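You operate a simulated robot arm through the tools that you are given. There is no shell and no other tool. Be economical: measure what you need, move in short steps, check, and stop when the job is done.

You are at the controls of a simulated robot arm. One attempt, no reset.

## Task
Put the bottle that says "juice" from the top of the long bench in the grey crate.
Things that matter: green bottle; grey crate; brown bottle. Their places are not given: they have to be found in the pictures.

Only the result counts: the job must be done as asked and must still hold three seconds after the hand-in. Knocking over, shifting, dropping, spilling or breaking anything else fails it.

## Robot
A 5-joint arm with a two-finger parallel gripper, fixed in place. Base frame: the origin is at the foot of the arm, x ahead of it, y to its left, z up; the work surface is at about z = 0. Readings come in cm, degrees, newtons and seconds.
With the tool pointing down near the work surface it reaches from about 26 to 68 cm from the base axis. Its first joint turns from -66.0 to 66.0 degrees. The tool tilts only in the upright plane through the base axis and itself; it spins freely about its own axis. Payload 2.9 kg.
Tool frame: the origin (TCP) lies between the finger pads and is the grasp point; the fingertips stand 3 cm ahead of it; z points along the fingers, y is the line along which they close. The gripper opens to 11 cm. The fingers are 2 cm wide and 1 cm thick; the gripper's body (4.8 by 11.2 cm) begins 5.5 cm behind the TCP.
Orientation is that of the tool frame in the base frame, as a unit quaternion [w, x, y, z]. With the fingers straight down and closing along the base's y, the tool's x points along the base's -x, its y along +y and its z along -z.

## Interface
- The arm moves only by the tool play_rows. Its arguments are lists of equal length, an entry for each row: "translation": the shift along the tool's x, y, z in units of 200 mm (1.0 is 200 mm), a list of three; "delta_rot": the turn, a rotation vector about the tool's x, y, z in units of 90 degrees (1.0 is 90 degrees), a list of three; "hand": the closure in counts, from 0 (fully open) to 255 (shut). In form: {"translation": [[tx, ty, tz], ...], "delta_rot": [[rx, ry, rz], ...], "hand": [hand, ...]}. A call has 1 to 20 rows; each row is the pose to reach, as a shift and turn from the pose commanded when the call began, along the tool's axes at that moment. A call with a number of a shift or a turn outside -1 to 1 is refused whole. Each row takes 0.2 s and may step no farther than 5 cm and 8.6 degrees from the row before; otherwise, or with a gripper value out of range, the whole call is refused. A pose out of reach is approached as far as the arm can. The call stops where the force on the tool passes 40 N (or 10 N more than at its start, if that is more) or the arm is blocked; 0.2 s more then pass. The fingers move at their own pace (about 10.8 cm/s each) and stop on an object; they squeeze with about 30 N. The grip force told is the motor's: it shows also when the fingers shut on nothing. Time passes only in rows, and 0.2 s behind the last, so rows that repeat a pose let the fingers close. It gives the time, the measured TCP pose, the force on the tool (base axes), the opening and the grip force at its end, in the units of the frame above (readings bear some noise).
- Cameras (640 x 400 px; columns grow to the right, rows downward): "scene" is fixed at [1.89, -44.38, 60.58]; the picture's right is [0.83, -0.56, 0.00], its down [-0.31, -0.46, -0.83] and it looks along [0.46, 0.69, -0.56] (base axes); focal length 316 px, centre (320, 200). "wrist" rides on the gripper at [7.2, 1.7, -10.3] in the tool frame; the picture's right is [-0.23, 0.97, 0.00], its down [-0.76, -0.18, -0.62] and it looks along [-0.61, -0.14, 0.78] (tool axes); focal length 222 px, centre (320, 200).
- camera(camera): a new picture of that camera. It takes no simulated time.
- point_at(camera, pixels): there is no depth. For up to 12 entries [column, row, z] of the newest picture of that camera ("zoom" is the newest enlarged one), the place [x, y] in the base frame at which the ray of that pixel passes the height z, good to about 0.2 cm, but the place of the scene camera against the robot may be out by one fixed shift of up to 1.8 cm in any direction. It takes no simulated time.
- close_up(camera, box): a new picture of the part [left, top, right, bottom] of that camera's present view, enlarged. It takes no simulated time.
- finish_job(): hands the job in; it is judged then, once.

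Keep the steps short. Do not move on a guess: measure, check each grasp and each placing, and mend mistakes. In all there are 60 turns and 30 pictures (those below and enlarged ones count). Leave the gripper open and the arm clear of the work at the hand-in unless told otherwise, and finish with a single line.

The tools are called after ">>>" by a JSON object that holds its "name" and its "arguments". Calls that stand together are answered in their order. play_rows: Moves the arm, as the interface text tells. Its arguments: {"type":"object","properties":{"translation":{"type":"array","items":{"type":"array","items":{"type":"number"}}},"delta_rot":{"type":"array","items":{"type":"array","items":{"type":"number"}}},"hand":{"type":"array","items":{"type":"number"}}},"required":["translation","delta_rot","hand"]} The other tools are called the same way: camera (camera) takes a picture; point_at (camera, pixels) gives the place at which the rays of pixels pass given heights; close_up (camera, box) takes an enlarged picture of a part of a camera's view; finish_job () hands the job in.

At the start:

```text
time: 0.0
position: [38.15, 20.2, 36.69]
tcp_rot: [0.0, 0.0, 1.0, 0.001]
wrist_force: [0.2, -1.1, -0.7]
gripper_width: 11.01
grasp_force: 0.0
```

scene: 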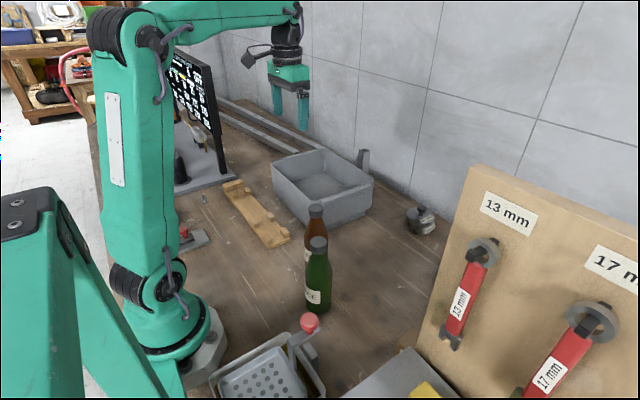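
wrist: 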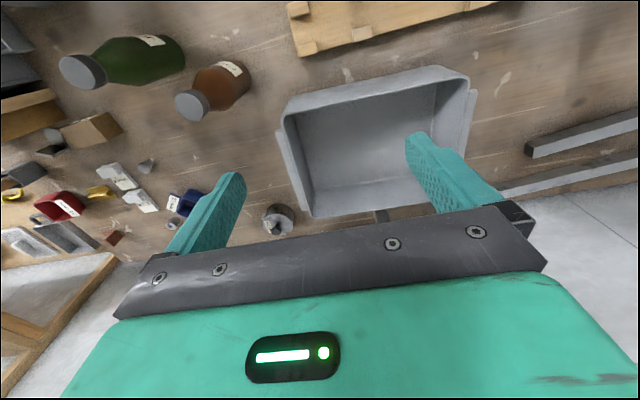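

I see a green bottle (scene ~318,275) and a brown bottle behind it (~315,230). I need to read the labels, so I take enlargements.

>>> {"name": "close_up", "arguments": {"camera": "scene", "box": [260, 190, 380, 330]}}

>>> {"name": "close_up", "arguments": {"camera": "wrist", "box": [50, 20, 270, 130]}}

```text
2.86 times, centred on (320, 260) of scene
```

zoom: 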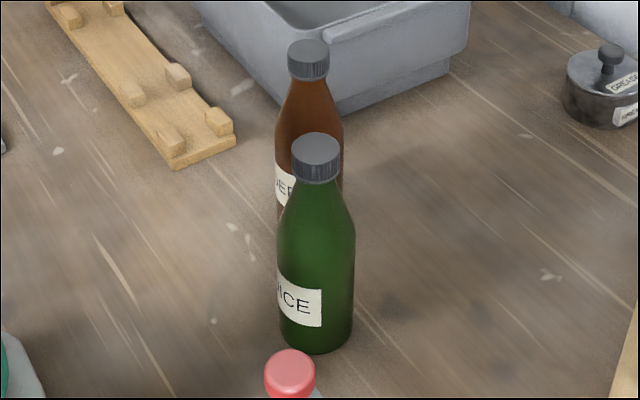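

```text
2.91 times, centred on (160, 75) of wrist
```

zoom: 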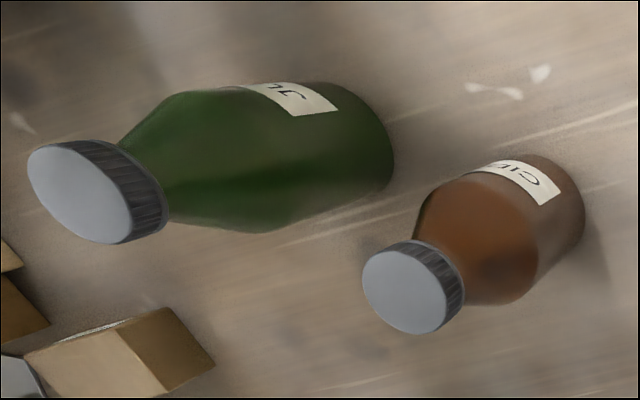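

The green bottle's label reads "...ICE" in the scene and "JU" in the wrist view, so it is the juice. I now measure the bottles and the crate.

>>> {"name": "point_at", "arguments": {"camera": "scene", "pixels": [[318.6, 307, 0], [318.3, 242.5, 18], [318.3, 242.5, 22], [318.3, 242.5, 26], [315, 211, 18], [315, 211, 22], [272, 164, 8], [307, 225, 0], [371, 183, 8], [324, 149, 8], [307, 195, 8], [307, 195, 10]]}}

>>> {"name": "point_at", "arguments": {"camera": "wrist", "pixels": [[80.3, 73.3, 18], [80.3, 73.3, 22], [80.3, 73.3, 26], [193, 105, 14], [193, 105, 18], [193, 105, 22], [175, 65, 0], [283, 112, 8], [313, 216, 8], [470, 77, 8], [445, 66, 8], [240, 80, 0]]}}

```text
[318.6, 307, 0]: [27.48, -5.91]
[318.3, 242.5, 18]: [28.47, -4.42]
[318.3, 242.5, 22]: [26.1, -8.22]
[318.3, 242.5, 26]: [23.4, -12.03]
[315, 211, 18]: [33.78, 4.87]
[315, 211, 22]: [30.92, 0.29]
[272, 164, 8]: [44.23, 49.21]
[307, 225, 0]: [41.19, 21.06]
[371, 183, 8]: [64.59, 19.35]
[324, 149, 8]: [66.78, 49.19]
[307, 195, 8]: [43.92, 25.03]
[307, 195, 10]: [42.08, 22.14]
```

```text
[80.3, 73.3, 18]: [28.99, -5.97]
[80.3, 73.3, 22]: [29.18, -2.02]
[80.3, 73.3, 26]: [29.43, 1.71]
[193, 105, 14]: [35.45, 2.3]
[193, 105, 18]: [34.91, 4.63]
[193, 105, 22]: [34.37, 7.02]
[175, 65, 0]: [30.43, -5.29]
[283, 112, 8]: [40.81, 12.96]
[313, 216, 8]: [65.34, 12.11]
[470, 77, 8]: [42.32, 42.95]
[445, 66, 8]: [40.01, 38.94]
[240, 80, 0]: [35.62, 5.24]
```

Wrist and scene agree: green bottle at about (29, -5.5), roughly 18.5 tall; brown at about (35, 4.5). The crate rim height is still uncertain, so I enlarge the crate in both views.

>>> {"name": "close_up", "arguments": {"camera": "scene", "box": [250, 130, 400, 240]}}

>>> {"name": "close_up", "arguments": {"camera": "wrist", "box": [260, 50, 500, 230]}}

```text
3.64 times, centred on (325, 185) of scene
```

zoom: 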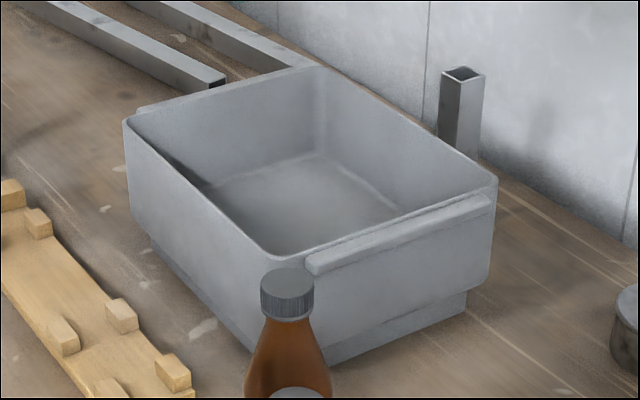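

```text
2.22 times, centred on (380, 140) of wrist
```

zoom: 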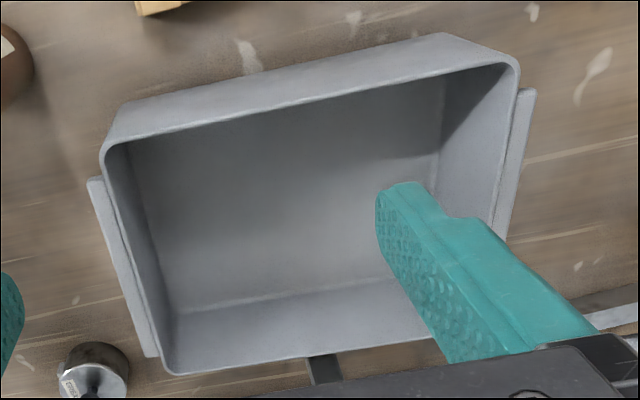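

Next I intersect the crate's rim corners at several heights in both views.

>>> {"name": "point_at", "arguments": {"camera": "scene", "pixels": [[272.3, 163, 10], [272.3, 163, 13], [316.8, 201, 10], [316.8, 201, 13], [373, 179.5, 10], [373, 179.5, 13], [323.6, 148.7, 10], [323.6, 148.7, 13]]}}

>>> {"name": "point_at", "arguments": {"camera": "wrist", "pixels": [[283.2, 115.2, 10], [283.2, 115.2, 13], [467.8, 77.8, 10], [467.8, 77.8, 13], [312.4, 217.5, 10], [312.4, 217.5, 13]]}}

```text
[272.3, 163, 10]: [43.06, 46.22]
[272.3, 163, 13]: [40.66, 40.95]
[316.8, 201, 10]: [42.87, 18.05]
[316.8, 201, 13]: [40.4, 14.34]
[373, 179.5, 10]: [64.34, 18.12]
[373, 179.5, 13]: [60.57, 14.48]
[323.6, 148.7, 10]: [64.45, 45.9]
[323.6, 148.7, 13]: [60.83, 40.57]
```

```text
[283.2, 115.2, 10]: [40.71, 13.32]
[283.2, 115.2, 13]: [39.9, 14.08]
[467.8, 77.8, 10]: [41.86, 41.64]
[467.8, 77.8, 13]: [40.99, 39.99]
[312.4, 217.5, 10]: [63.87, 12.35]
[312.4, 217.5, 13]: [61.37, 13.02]
```

The views agree at z≈13: crate rim x 40–61, y 14–40, so its centre is about (50.5, 27). I now move above the green bottle at z≈38, which also tests the height the arm can carry at.

>>> {"name": "play_rows", "arguments": {"translation": [[0.05, -0.2, -0.065], [0.12, -0.4, -0.065], [0.2, -0.6, -0.065], [0.28, -0.8, -0.065], [0.36, -0.95, -0.065], [0.36, -0.95, -0.065]], "delta_rot": [[0, 0, 0], [0, 0, 0], [0, 0, 0], [0, 0, 0], [0, 0, 0], [0, 0, 0]], "hand": [0, 0, 0, 0, 0, 0]}}

>>> {"name": "camera", "arguments": {"camera": "wrist"}}

```text
time: 1.4
position: [30.92, 1.0, 37.99]
tcp_rot: [0.0, -0.001, 1.0, 0.0]
wrist_force: [0.0, -0.4, 0.6]
gripper_width: 10.99
grasp_force: 0.0
```

```text
23 pictures are left
```

wrist: 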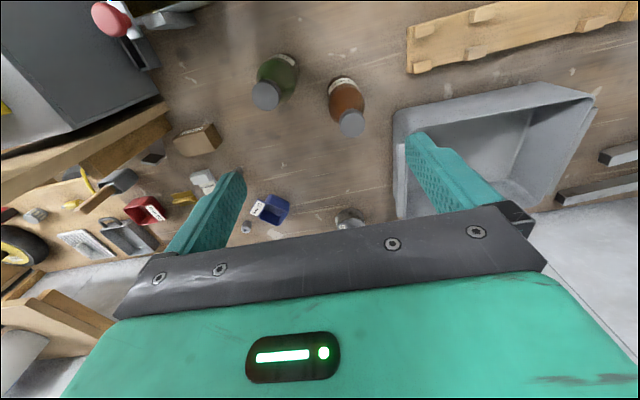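

z≈38 is reachable here. The green cap is now at (265,96), and I re-measure it and the brown cap at (351,123).

>>> {"name": "point_at", "arguments": {"camera": "wrist", "pixels": [[265, 96, 17], [265, 96, 19], [265, 96, 21], [351, 123, 16], [351, 123, 18], [282, 64, 3], [275, 85, 13], [113, 18, 10], [113, 18, 16], [165, 105, 20], [165, 105, 30]]}}

>>> {"name": "close_up", "arguments": {"camera": "wrist", "box": [220, 40, 380, 140]}}

```text
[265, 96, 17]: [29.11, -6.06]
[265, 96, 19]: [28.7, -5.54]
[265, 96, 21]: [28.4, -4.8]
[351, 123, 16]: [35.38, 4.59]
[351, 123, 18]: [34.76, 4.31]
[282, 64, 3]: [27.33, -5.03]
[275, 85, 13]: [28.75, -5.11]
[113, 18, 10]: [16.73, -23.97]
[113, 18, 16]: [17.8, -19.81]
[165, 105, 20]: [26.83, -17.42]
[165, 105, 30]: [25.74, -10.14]
```

```text
4.00 times, centred on (300, 90) of wrist
```

zoom: 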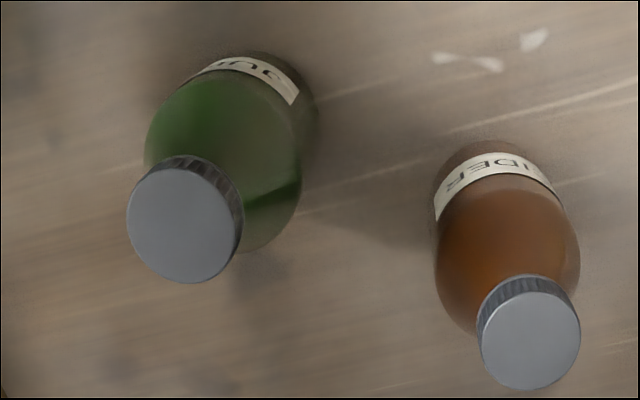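

The brown label reads CIDER and the green one JUICE. The cap top is at z≈18.5, centred near (28.6, -5.6). I go to z=25 above it and check the alignment.

>>> {"name": "play_rows", "arguments": {"translation": [[0.058, -0.165, 0], [0.116, -0.33, 0], [0.116, -0.33, 0.2], [0.116, -0.33, 0.4], [0.116, -0.33, 0.55], [0.116, -0.33, 0.65], [0.116, -0.33, 0.65]], "delta_rot": [[0, 0, 0], [0, 0, 0], [0, 0, 0], [0, 0, 0], [0, 0, 0], [0, 0, 0], [0, 0, 0]], "hand": [0, 0, 0, 0, 0, 0, 0]}}

>>> {"name": "camera", "arguments": {"camera": "wrist"}}

>>> {"name": "camera", "arguments": {"camera": "scene"}}

```text
time: 3.0
position: [28.5, -5.52, 25.02]
tcp_rot: [0.0, 0.0, 1.0, 0.0]
wrist_force: [0.0, -0.2, -0.3]
gripper_width: 11.02
grasp_force: 0.1
```

```text
21 pictures are left
```

wrist: 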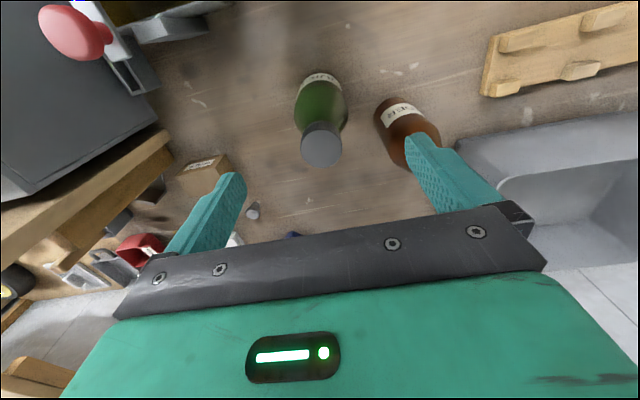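

```text
20 pictures are left
```

scene: 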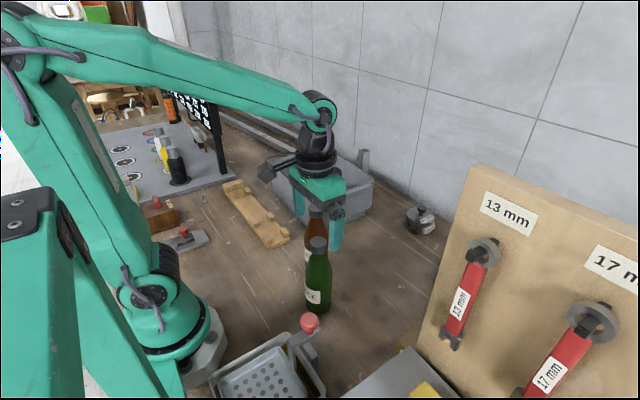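

The pose is as commanded. I re-measure the green cap top, about (321,150) in this view, and the brown cap.

>>> {"name": "close_up", "arguments": {"camera": "wrist", "box": [260, 60, 460, 185]}}

>>> {"name": "point_at", "arguments": {"camera": "wrist", "pixels": [[322, 150, 17.5], [322, 150, 18.5], [322, 150, 19.5], [302, 150, 18.5], [342, 150, 18.5], [322, 130, 16.5]]}}

```text
3.20 times, centred on (360, 122) of wrist
```

zoom: 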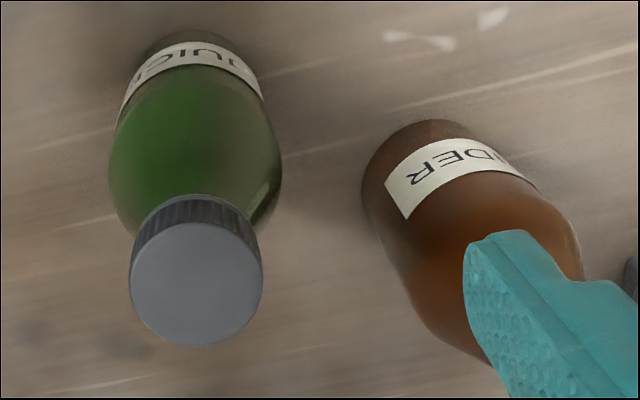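

```text
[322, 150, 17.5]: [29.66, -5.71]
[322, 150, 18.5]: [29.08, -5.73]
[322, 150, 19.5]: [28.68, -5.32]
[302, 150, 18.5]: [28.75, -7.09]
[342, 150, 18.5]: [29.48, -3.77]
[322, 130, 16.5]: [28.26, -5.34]
```

JUICE reads plainly, and the cap centre is about (28.9, -5.65), midway between the fingers. I descend to z≈17.6, which puts the pads on the cap, and then close.

>>> {"name": "play_rows", "arguments": {"translation": [[-0.017, -0.005, 0.1], [-0.017, -0.005, 0.2], [-0.017, -0.005, 0.3], [-0.017, -0.005, 0.37], [-0.017, -0.005, 0.37]], "delta_rot": [[0, 0, 0], [0, 0, 0], [0, 0, 0], [0, 0, 0], [0, 0, 0]], "hand": [0, 0, 0, 0, 0]}}

>>> {"name": "close_up", "arguments": {"camera": "scene", "box": [260, 170, 400, 320]}}

>>> {"name": "camera", "arguments": {"camera": "wrist"}}

```text
time: 4.2
position: [28.86, -5.63, 17.52]
tcp_rot: [-0.001, -0.001, 1.0, 0.0]
wrist_force: [-0.6, -0.1, 0.0]
gripper_width: 11.02
grasp_force: 0.1
```

```text
2.67 times, centred on (330, 245) of scene
```

zoom: 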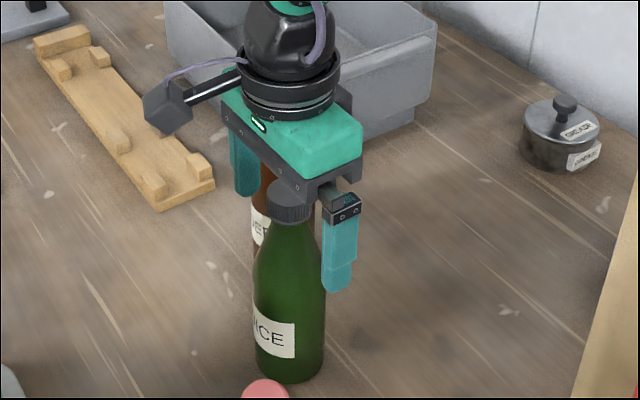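

```text
17 pictures are left
```

wrist: 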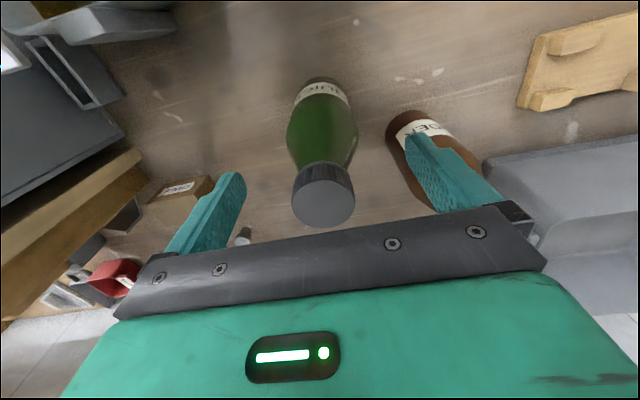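

The fingers straddle the cap. I verify the cap centre with this nearest view, pixel (323,203).

>>> {"name": "point_at", "arguments": {"camera": "wrist", "pixels": [[323, 202, 17.5], [323, 202, 18.5], [323, 202, 19.5], [293, 202, 18.5], [354, 202, 18.5], [323, 226, 18.5]]}}

```text
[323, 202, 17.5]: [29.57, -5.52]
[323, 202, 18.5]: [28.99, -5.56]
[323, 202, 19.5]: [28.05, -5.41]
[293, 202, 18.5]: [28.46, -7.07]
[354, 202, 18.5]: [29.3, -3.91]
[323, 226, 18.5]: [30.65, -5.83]
```

The cap centre reads (29.0, -5.55) and the TCP is at (28.9, -5.6), so it is aligned. I close on the cap.

>>> {"name": "play_rows", "arguments": {"translation": [[0, 0, 0], [0, 0, 0], [0, 0, 0], [0, 0, 0], [0, 0, 0]], "delta_rot": [[0, 0, 0], [0, 0, 0], [0, 0, 0], [0, 0, 0], [0, 0, 0]], "hand": [120, 255, 255, 255, 255]}}

>>> {"name": "camera", "arguments": {"camera": "wrist"}}

```text
time: 5.4
position: [28.92, -5.62, 17.59]
tcp_rot: [0.0, 0.0, 1.0, -0.001]
wrist_force: [-0.3, 1.6, 5.1]
gripper_width: 3.49
grasp_force: 29.7
```

```text
16 pictures are left
```

wrist: 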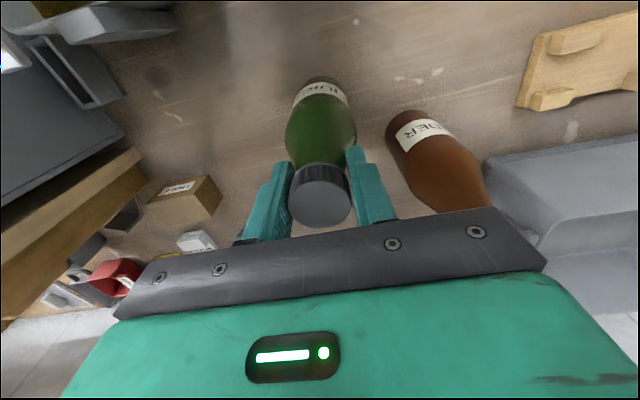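

The cap is gripped: width 3.49, force about 30 N. I lift gently by 3 cm and check that it holds.

>>> {"name": "play_rows", "arguments": {"translation": [[0, 0, -0.03], [0, 0, -0.06], [0, 0, -0.1], [0, 0, -0.15], [0, 0, -0.15]], "delta_rot": [[0, 0, 0], [0, 0, 0], [0, 0, 0], [0, 0, 0], [0, 0, 0]], "hand": [255, 255, 255, 255, 255]}}

>>> {"name": "camera", "arguments": {"camera": "wrist"}}

```text
time: 6.6
position: [28.8, -5.68, 20.55]
tcp_rot: [0.0, 0.0, 1.0, 0.0]
wrist_force: [0.5, -0.1, -2.4]
gripper_width: 3.48
grasp_force: 30.2
```

```text
15 pictures are left
```

wrist: 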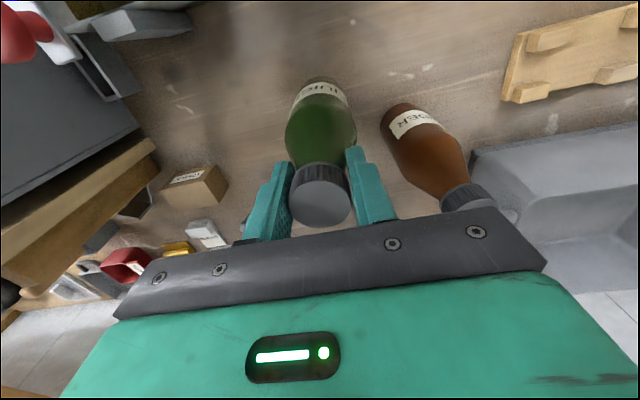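

The bottle rises with the gripper and its weight shows (-2.4 N). I lift it straight up to z≈39, which puts its bottom at about 21.5, above the brown bottle's 18.

>>> {"name": "play_rows", "arguments": {"translation": [[0, 0, -0.1], [0, 0, -0.22], [0, 0, -0.36], [0, 0, -0.5], [0, 0, -0.64], [0, 0, -0.78], [0, 0, -0.88], [0, 0, -0.93], [0, 0, -0.93]], "delta_rot": [[0, 0, 0], [0, 0, 0], [0, 0, 0], [0, 0, 0], [0, 0, 0], [0, 0, 0], [0, 0, 0], [0, 0, 0], [0, 0, 0]], "hand": [255, 255, 255, 255, 255, 255, 255, 255, 255]}}

>>> {"name": "camera", "arguments": {"camera": "scene"}}

```text
time: 8.6
position: [28.95, -5.71, 39.28]
tcp_rot: [0.0, 0.0, 1.0, -0.001]
wrist_force: [0.5, 1.0, -2.2]
gripper_width: 3.46
grasp_force: 29.8
```

```text
14 pictures are left
```

scene: 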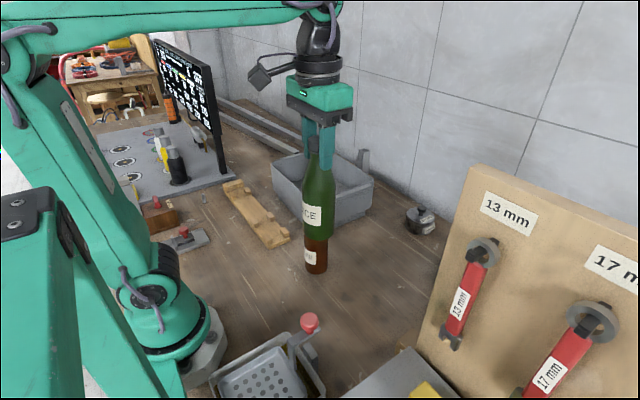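

The bottle hangs straight and the brown one stands untouched. I first move outward in +x, skirting the brown bottle, to about (46, 0).

>>> {"name": "play_rows", "arguments": {"translation": [[-0.1, 0.02, 0], [-0.25, 0.05, 0], [-0.42, 0.1, 0], [-0.6, 0.16, 0], [-0.75, 0.23, 0], [-0.85, 0.285, 0], [-0.85, 0.285, 0]], "delta_rot": [[0, 0, 0], [0, 0, 0], [0, 0, 0], [0, 0, 0], [0, 0, 0], [0, 0, 0], [0, 0, 0]], "hand": [255, 255, 255, 255, 255, 255, 255]}}

```text
time: 10.2
position: [45.85, 0.12, 39.27]
tcp_rot: [0.0, 0.0, 1.0, 0.0]
wrist_force: [0.2, 0.0, -3.4]
gripper_width: 3.46
grasp_force: 29.9
```

The height held. I continue over the crate in two legs, sideways first.

>>> {"name": "play_rows", "arguments": {"translation": [[-0.02, 0.1, 0], [-0.05, 0.25, 0], [-0.08, 0.42, 0], [-0.12, 0.6, 0], [-0.16, 0.76, 0], [-0.2, 0.9, 0], [-0.2, 0.9, 0]], "delta_rot": [[0, 0, 0], [0, 0, 0], [0, 0, 0], [0, 0, 0], [0, 0, 0], [0, 0, 0], [0, 0, 0]], "hand": [255, 255, 255, 255, 255, 255, 255]}}

>>> {"name": "play_rows", "arguments": {"translation": [[-0.01, 0.1, 0], [-0.02, 0.22, 0], [-0.03, 0.34, 0], [-0.035, 0.44, 0], [-0.035, 0.44, 0]], "delta_rot": [[0, 0, 0], [0, 0, 0], [0, 0, 0], [0, 0, 0], [0, 0, 0]], "hand": [255, 255, 255, 255, 255]}}

>>> {"name": "camera", "arguments": {"camera": "scene"}}

>>> {"name": "camera", "arguments": {"camera": "wrist"}}

```text
time: 11.8
position: [49.95, 18.28, 39.28]
tcp_rot: [-0.001, 0.0, 1.0, 0.0]
wrist_force: [0.3, 0.5, -3.4]
gripper_width: 3.41
grasp_force: 29.9
```

```text
time: 13.0
position: [50.39, 26.9, 39.09]
tcp_rot: [0.0, 0.0, 1.0, 0.0]
wrist_force: [0.3, -0.4, -3.2]
gripper_width: 3.38
grasp_force: 30.1
```

```text
13 pictures are left
```

scene: 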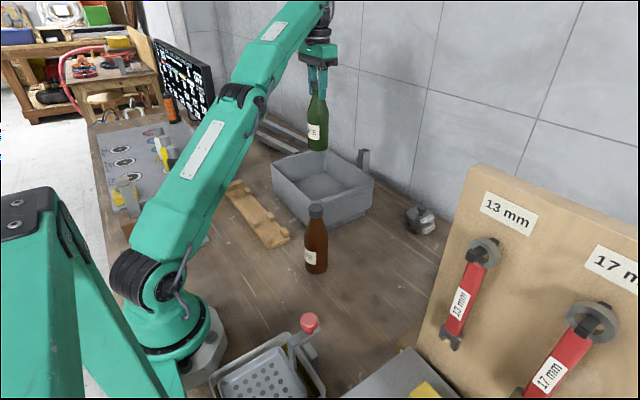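

```text
12 pictures are left
```

wrist: 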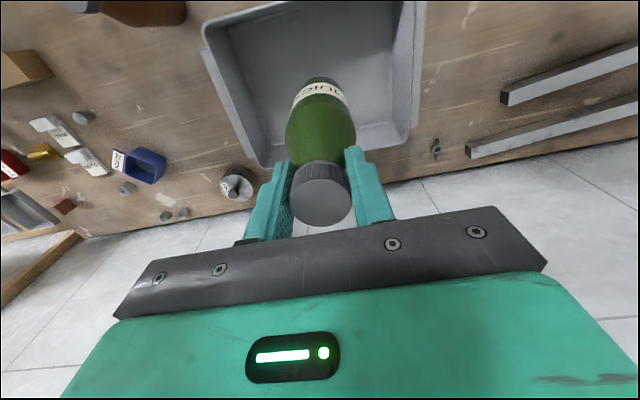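

The bottle is over the crate. I confirm the rim corners in this view before lowering.

>>> {"name": "point_at", "arguments": {"camera": "wrist", "pixels": [[207, 48, 13], [262, 165, 13], [410, 135, 13], [408, 5, 13]]}}

```text
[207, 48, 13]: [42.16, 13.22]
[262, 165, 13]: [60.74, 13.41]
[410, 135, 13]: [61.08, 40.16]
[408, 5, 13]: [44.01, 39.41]
```

The crate's centre is confirmed at about (50.7, 27). I lower to z≈22.6, which puts the bottle's bottom at about 5.

>>> {"name": "play_rows", "arguments": {"translation": [[0, 0, 0.1], [0, 0, 0.22], [0, 0, 0.36], [0, 0, 0.5], [0, 0, 0.64], [0, 0, 0.76], [0, 0, 0.825], [0, 0, 0.825]], "delta_rot": [[0, 0, 0], [0, 0, 0], [0, 0, 0], [0, 0, 0], [0, 0, 0], [0, 0, 0], [0, 0, 0], [0, 0, 0]], "hand": [255, 255, 255, 255, 255, 255, 255, 255]}}

>>> {"name": "close_up", "arguments": {"camera": "scene", "box": [250, 90, 400, 220]}}

```text
time: 14.8
position: [50.59, 26.88, 22.81]
tcp_rot: [0.0, 0.0, 1.0, 0.0]
wrist_force: [-0.7, -0.1, -2.9]
gripper_width: 3.36
grasp_force: 30.3
```

```text
3.08 times, centred on (325, 155) of scene
```

zoom: 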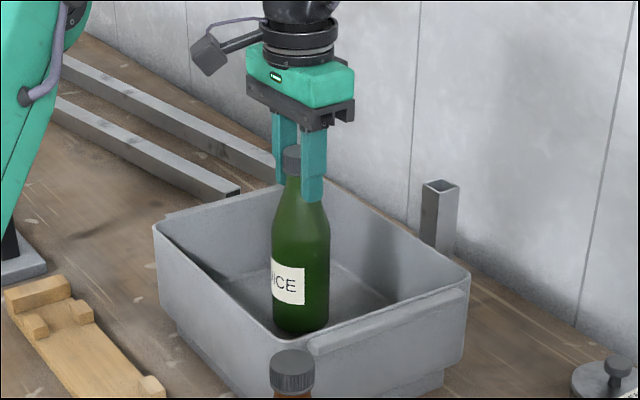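

The bottle hangs upright inside the walls. I lower in small steps while watching the force.

>>> {"name": "play_rows", "arguments": {"translation": [[0, 0, 0.02], [0, 0, 0.04], [0, 0, 0.06], [0, 0, 0.08], [0, 0, 0.09], [0, 0, 0.09]], "delta_rot": [[0, 0, 0], [0, 0, 0], [0, 0, 0], [0, 0, 0], [0, 0, 0], [0, 0, 0]], "hand": [255, 255, 255, 255, 255, 255]}}

```text
time: 16.0
position: [50.67, 27.01, 21.72]
tcp_rot: [0.005, 0.0, 1.0, 0.002]
wrist_force: [-0.5, -1.3, 4.1]
gripper_width: 3.41
grasp_force: 30.2
stopped in row 5: the force on the tool passed its limit (the readings are from after the stop); the commanded pose is now the measured one
```

Contact stopped the motion at z≈21.7, so the crate floor is at about 4, and the force is now +4 N. I look before releasing.

>>> {"name": "close_up", "arguments": {"camera": "scene", "box": [250, 90, 400, 220]}}

>>> {"name": "camera", "arguments": {"camera": "wrist"}}

```text
3.08 times, centred on (325, 155) of scene
```

zoom: 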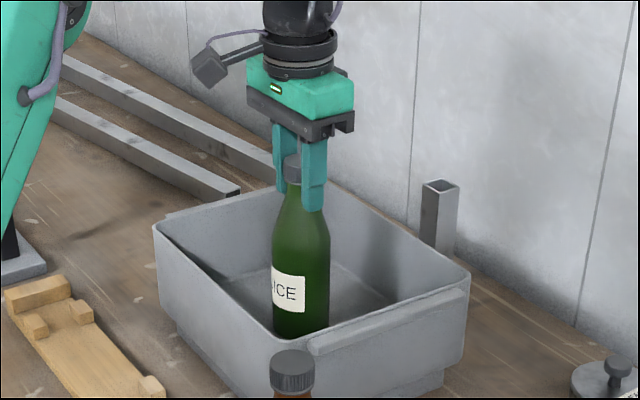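

```text
9 pictures are left
```

wrist: 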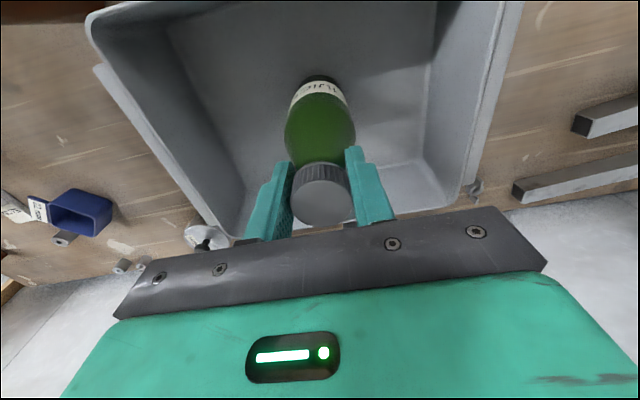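

The bottle is upright and supported by the crate floor. I open slightly first, to about 4.5 cm, so that any movement stays small.

>>> {"name": "play_rows", "arguments": {"translation": [[0, 0, 0], [0, 0, 0], [0, 0, 0], [0, 0, 0]], "delta_rot": [[0, 0, 0], [0, 0, 0], [0, 0, 0], [0, 0, 0]], "hand": [178, 170, 160, 150]}}

>>> {"name": "close_up", "arguments": {"camera": "wrist", "box": [220, 50, 420, 240]}}

```text
time: 17.0
position: [50.67, 26.88, 21.63]
tcp_rot: [0.005, 0.001, 1.0, 0.003]
wrist_force: [-0.6, -0.6, -0.1]
gripper_width: 4.55
grasp_force: 0.0
```

```text
2.11 times, centred on (320, 145) of wrist
```

zoom: 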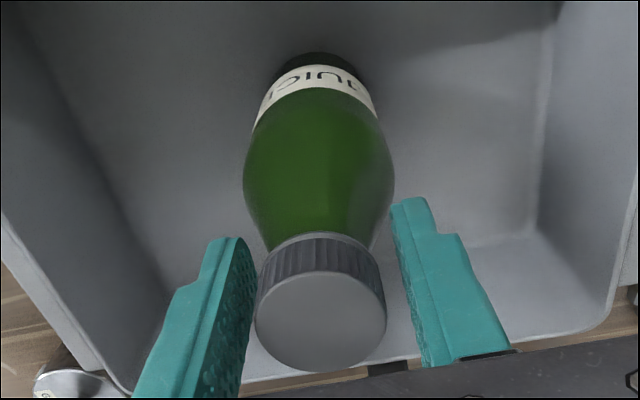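

The bottle stands on its own with gaps on both sides. I open fully and rise straight up.

>>> {"name": "play_rows", "arguments": {"translation": [[0, 0, 0], [0, 0, 0], [0, 0, 0], [0, 0, 0], [0, 0, -0.08], [0, 0, -0.2], [0, 0, -0.36], [0, 0, -0.54], [0, 0, -0.7], [0, 0, -0.8], [0, 0, -0.8]], "delta_rot": [[0, 0, 0], [0, 0, 0], [0, 0, 0], [0, 0, 0], [0, 0, 0], [0, 0, 0], [0, 0, 0], [0, 0, 0], [0, 0, 0], [0, 0, 0], [0, 0, 0]], "hand": [120, 80, 40, 0, 0, 0, 0, 0, 0, 0, 0]}}

>>> {"name": "camera", "arguments": {"camera": "scene"}}

>>> {"name": "camera", "arguments": {"camera": "wrist"}}

```text
time: 19.4
position: [50.49, 26.87, 37.71]
tcp_rot: [0.006, 0.0, 1.0, 0.002]
wrist_force: [0.4, -0.4, -0.1]
gripper_width: 10.98
grasp_force: 0.0
```

```text
7 pictures are left
```

scene: 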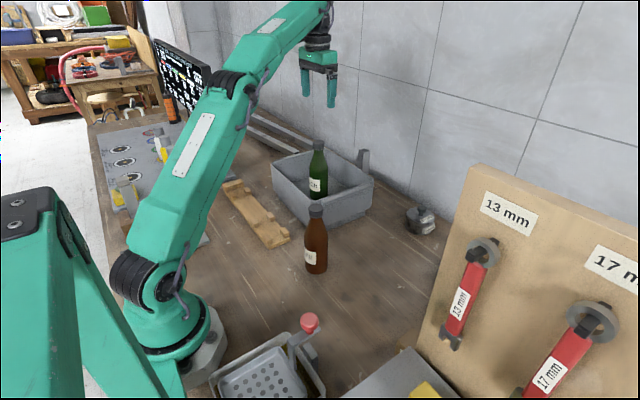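

```text
6 pictures are left
```

wrist: 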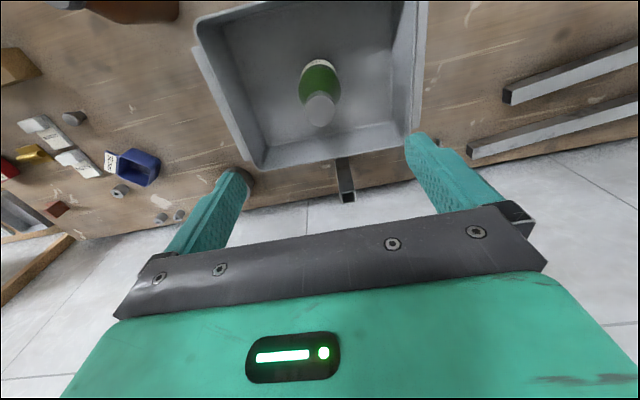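

The juice bottle stands upright in the grey crate, the brown bottle and the rest are undisturbed, and the gripper is open and clear above. I hand in.

>>> {"name": "finish_job", "arguments": {}}

```text
The job is handed in.
```

The green "juice" bottle is standing upright in the grey crate, the other items look undisturbed in the last pictures, and the job is handed in with the gripper open and clear.
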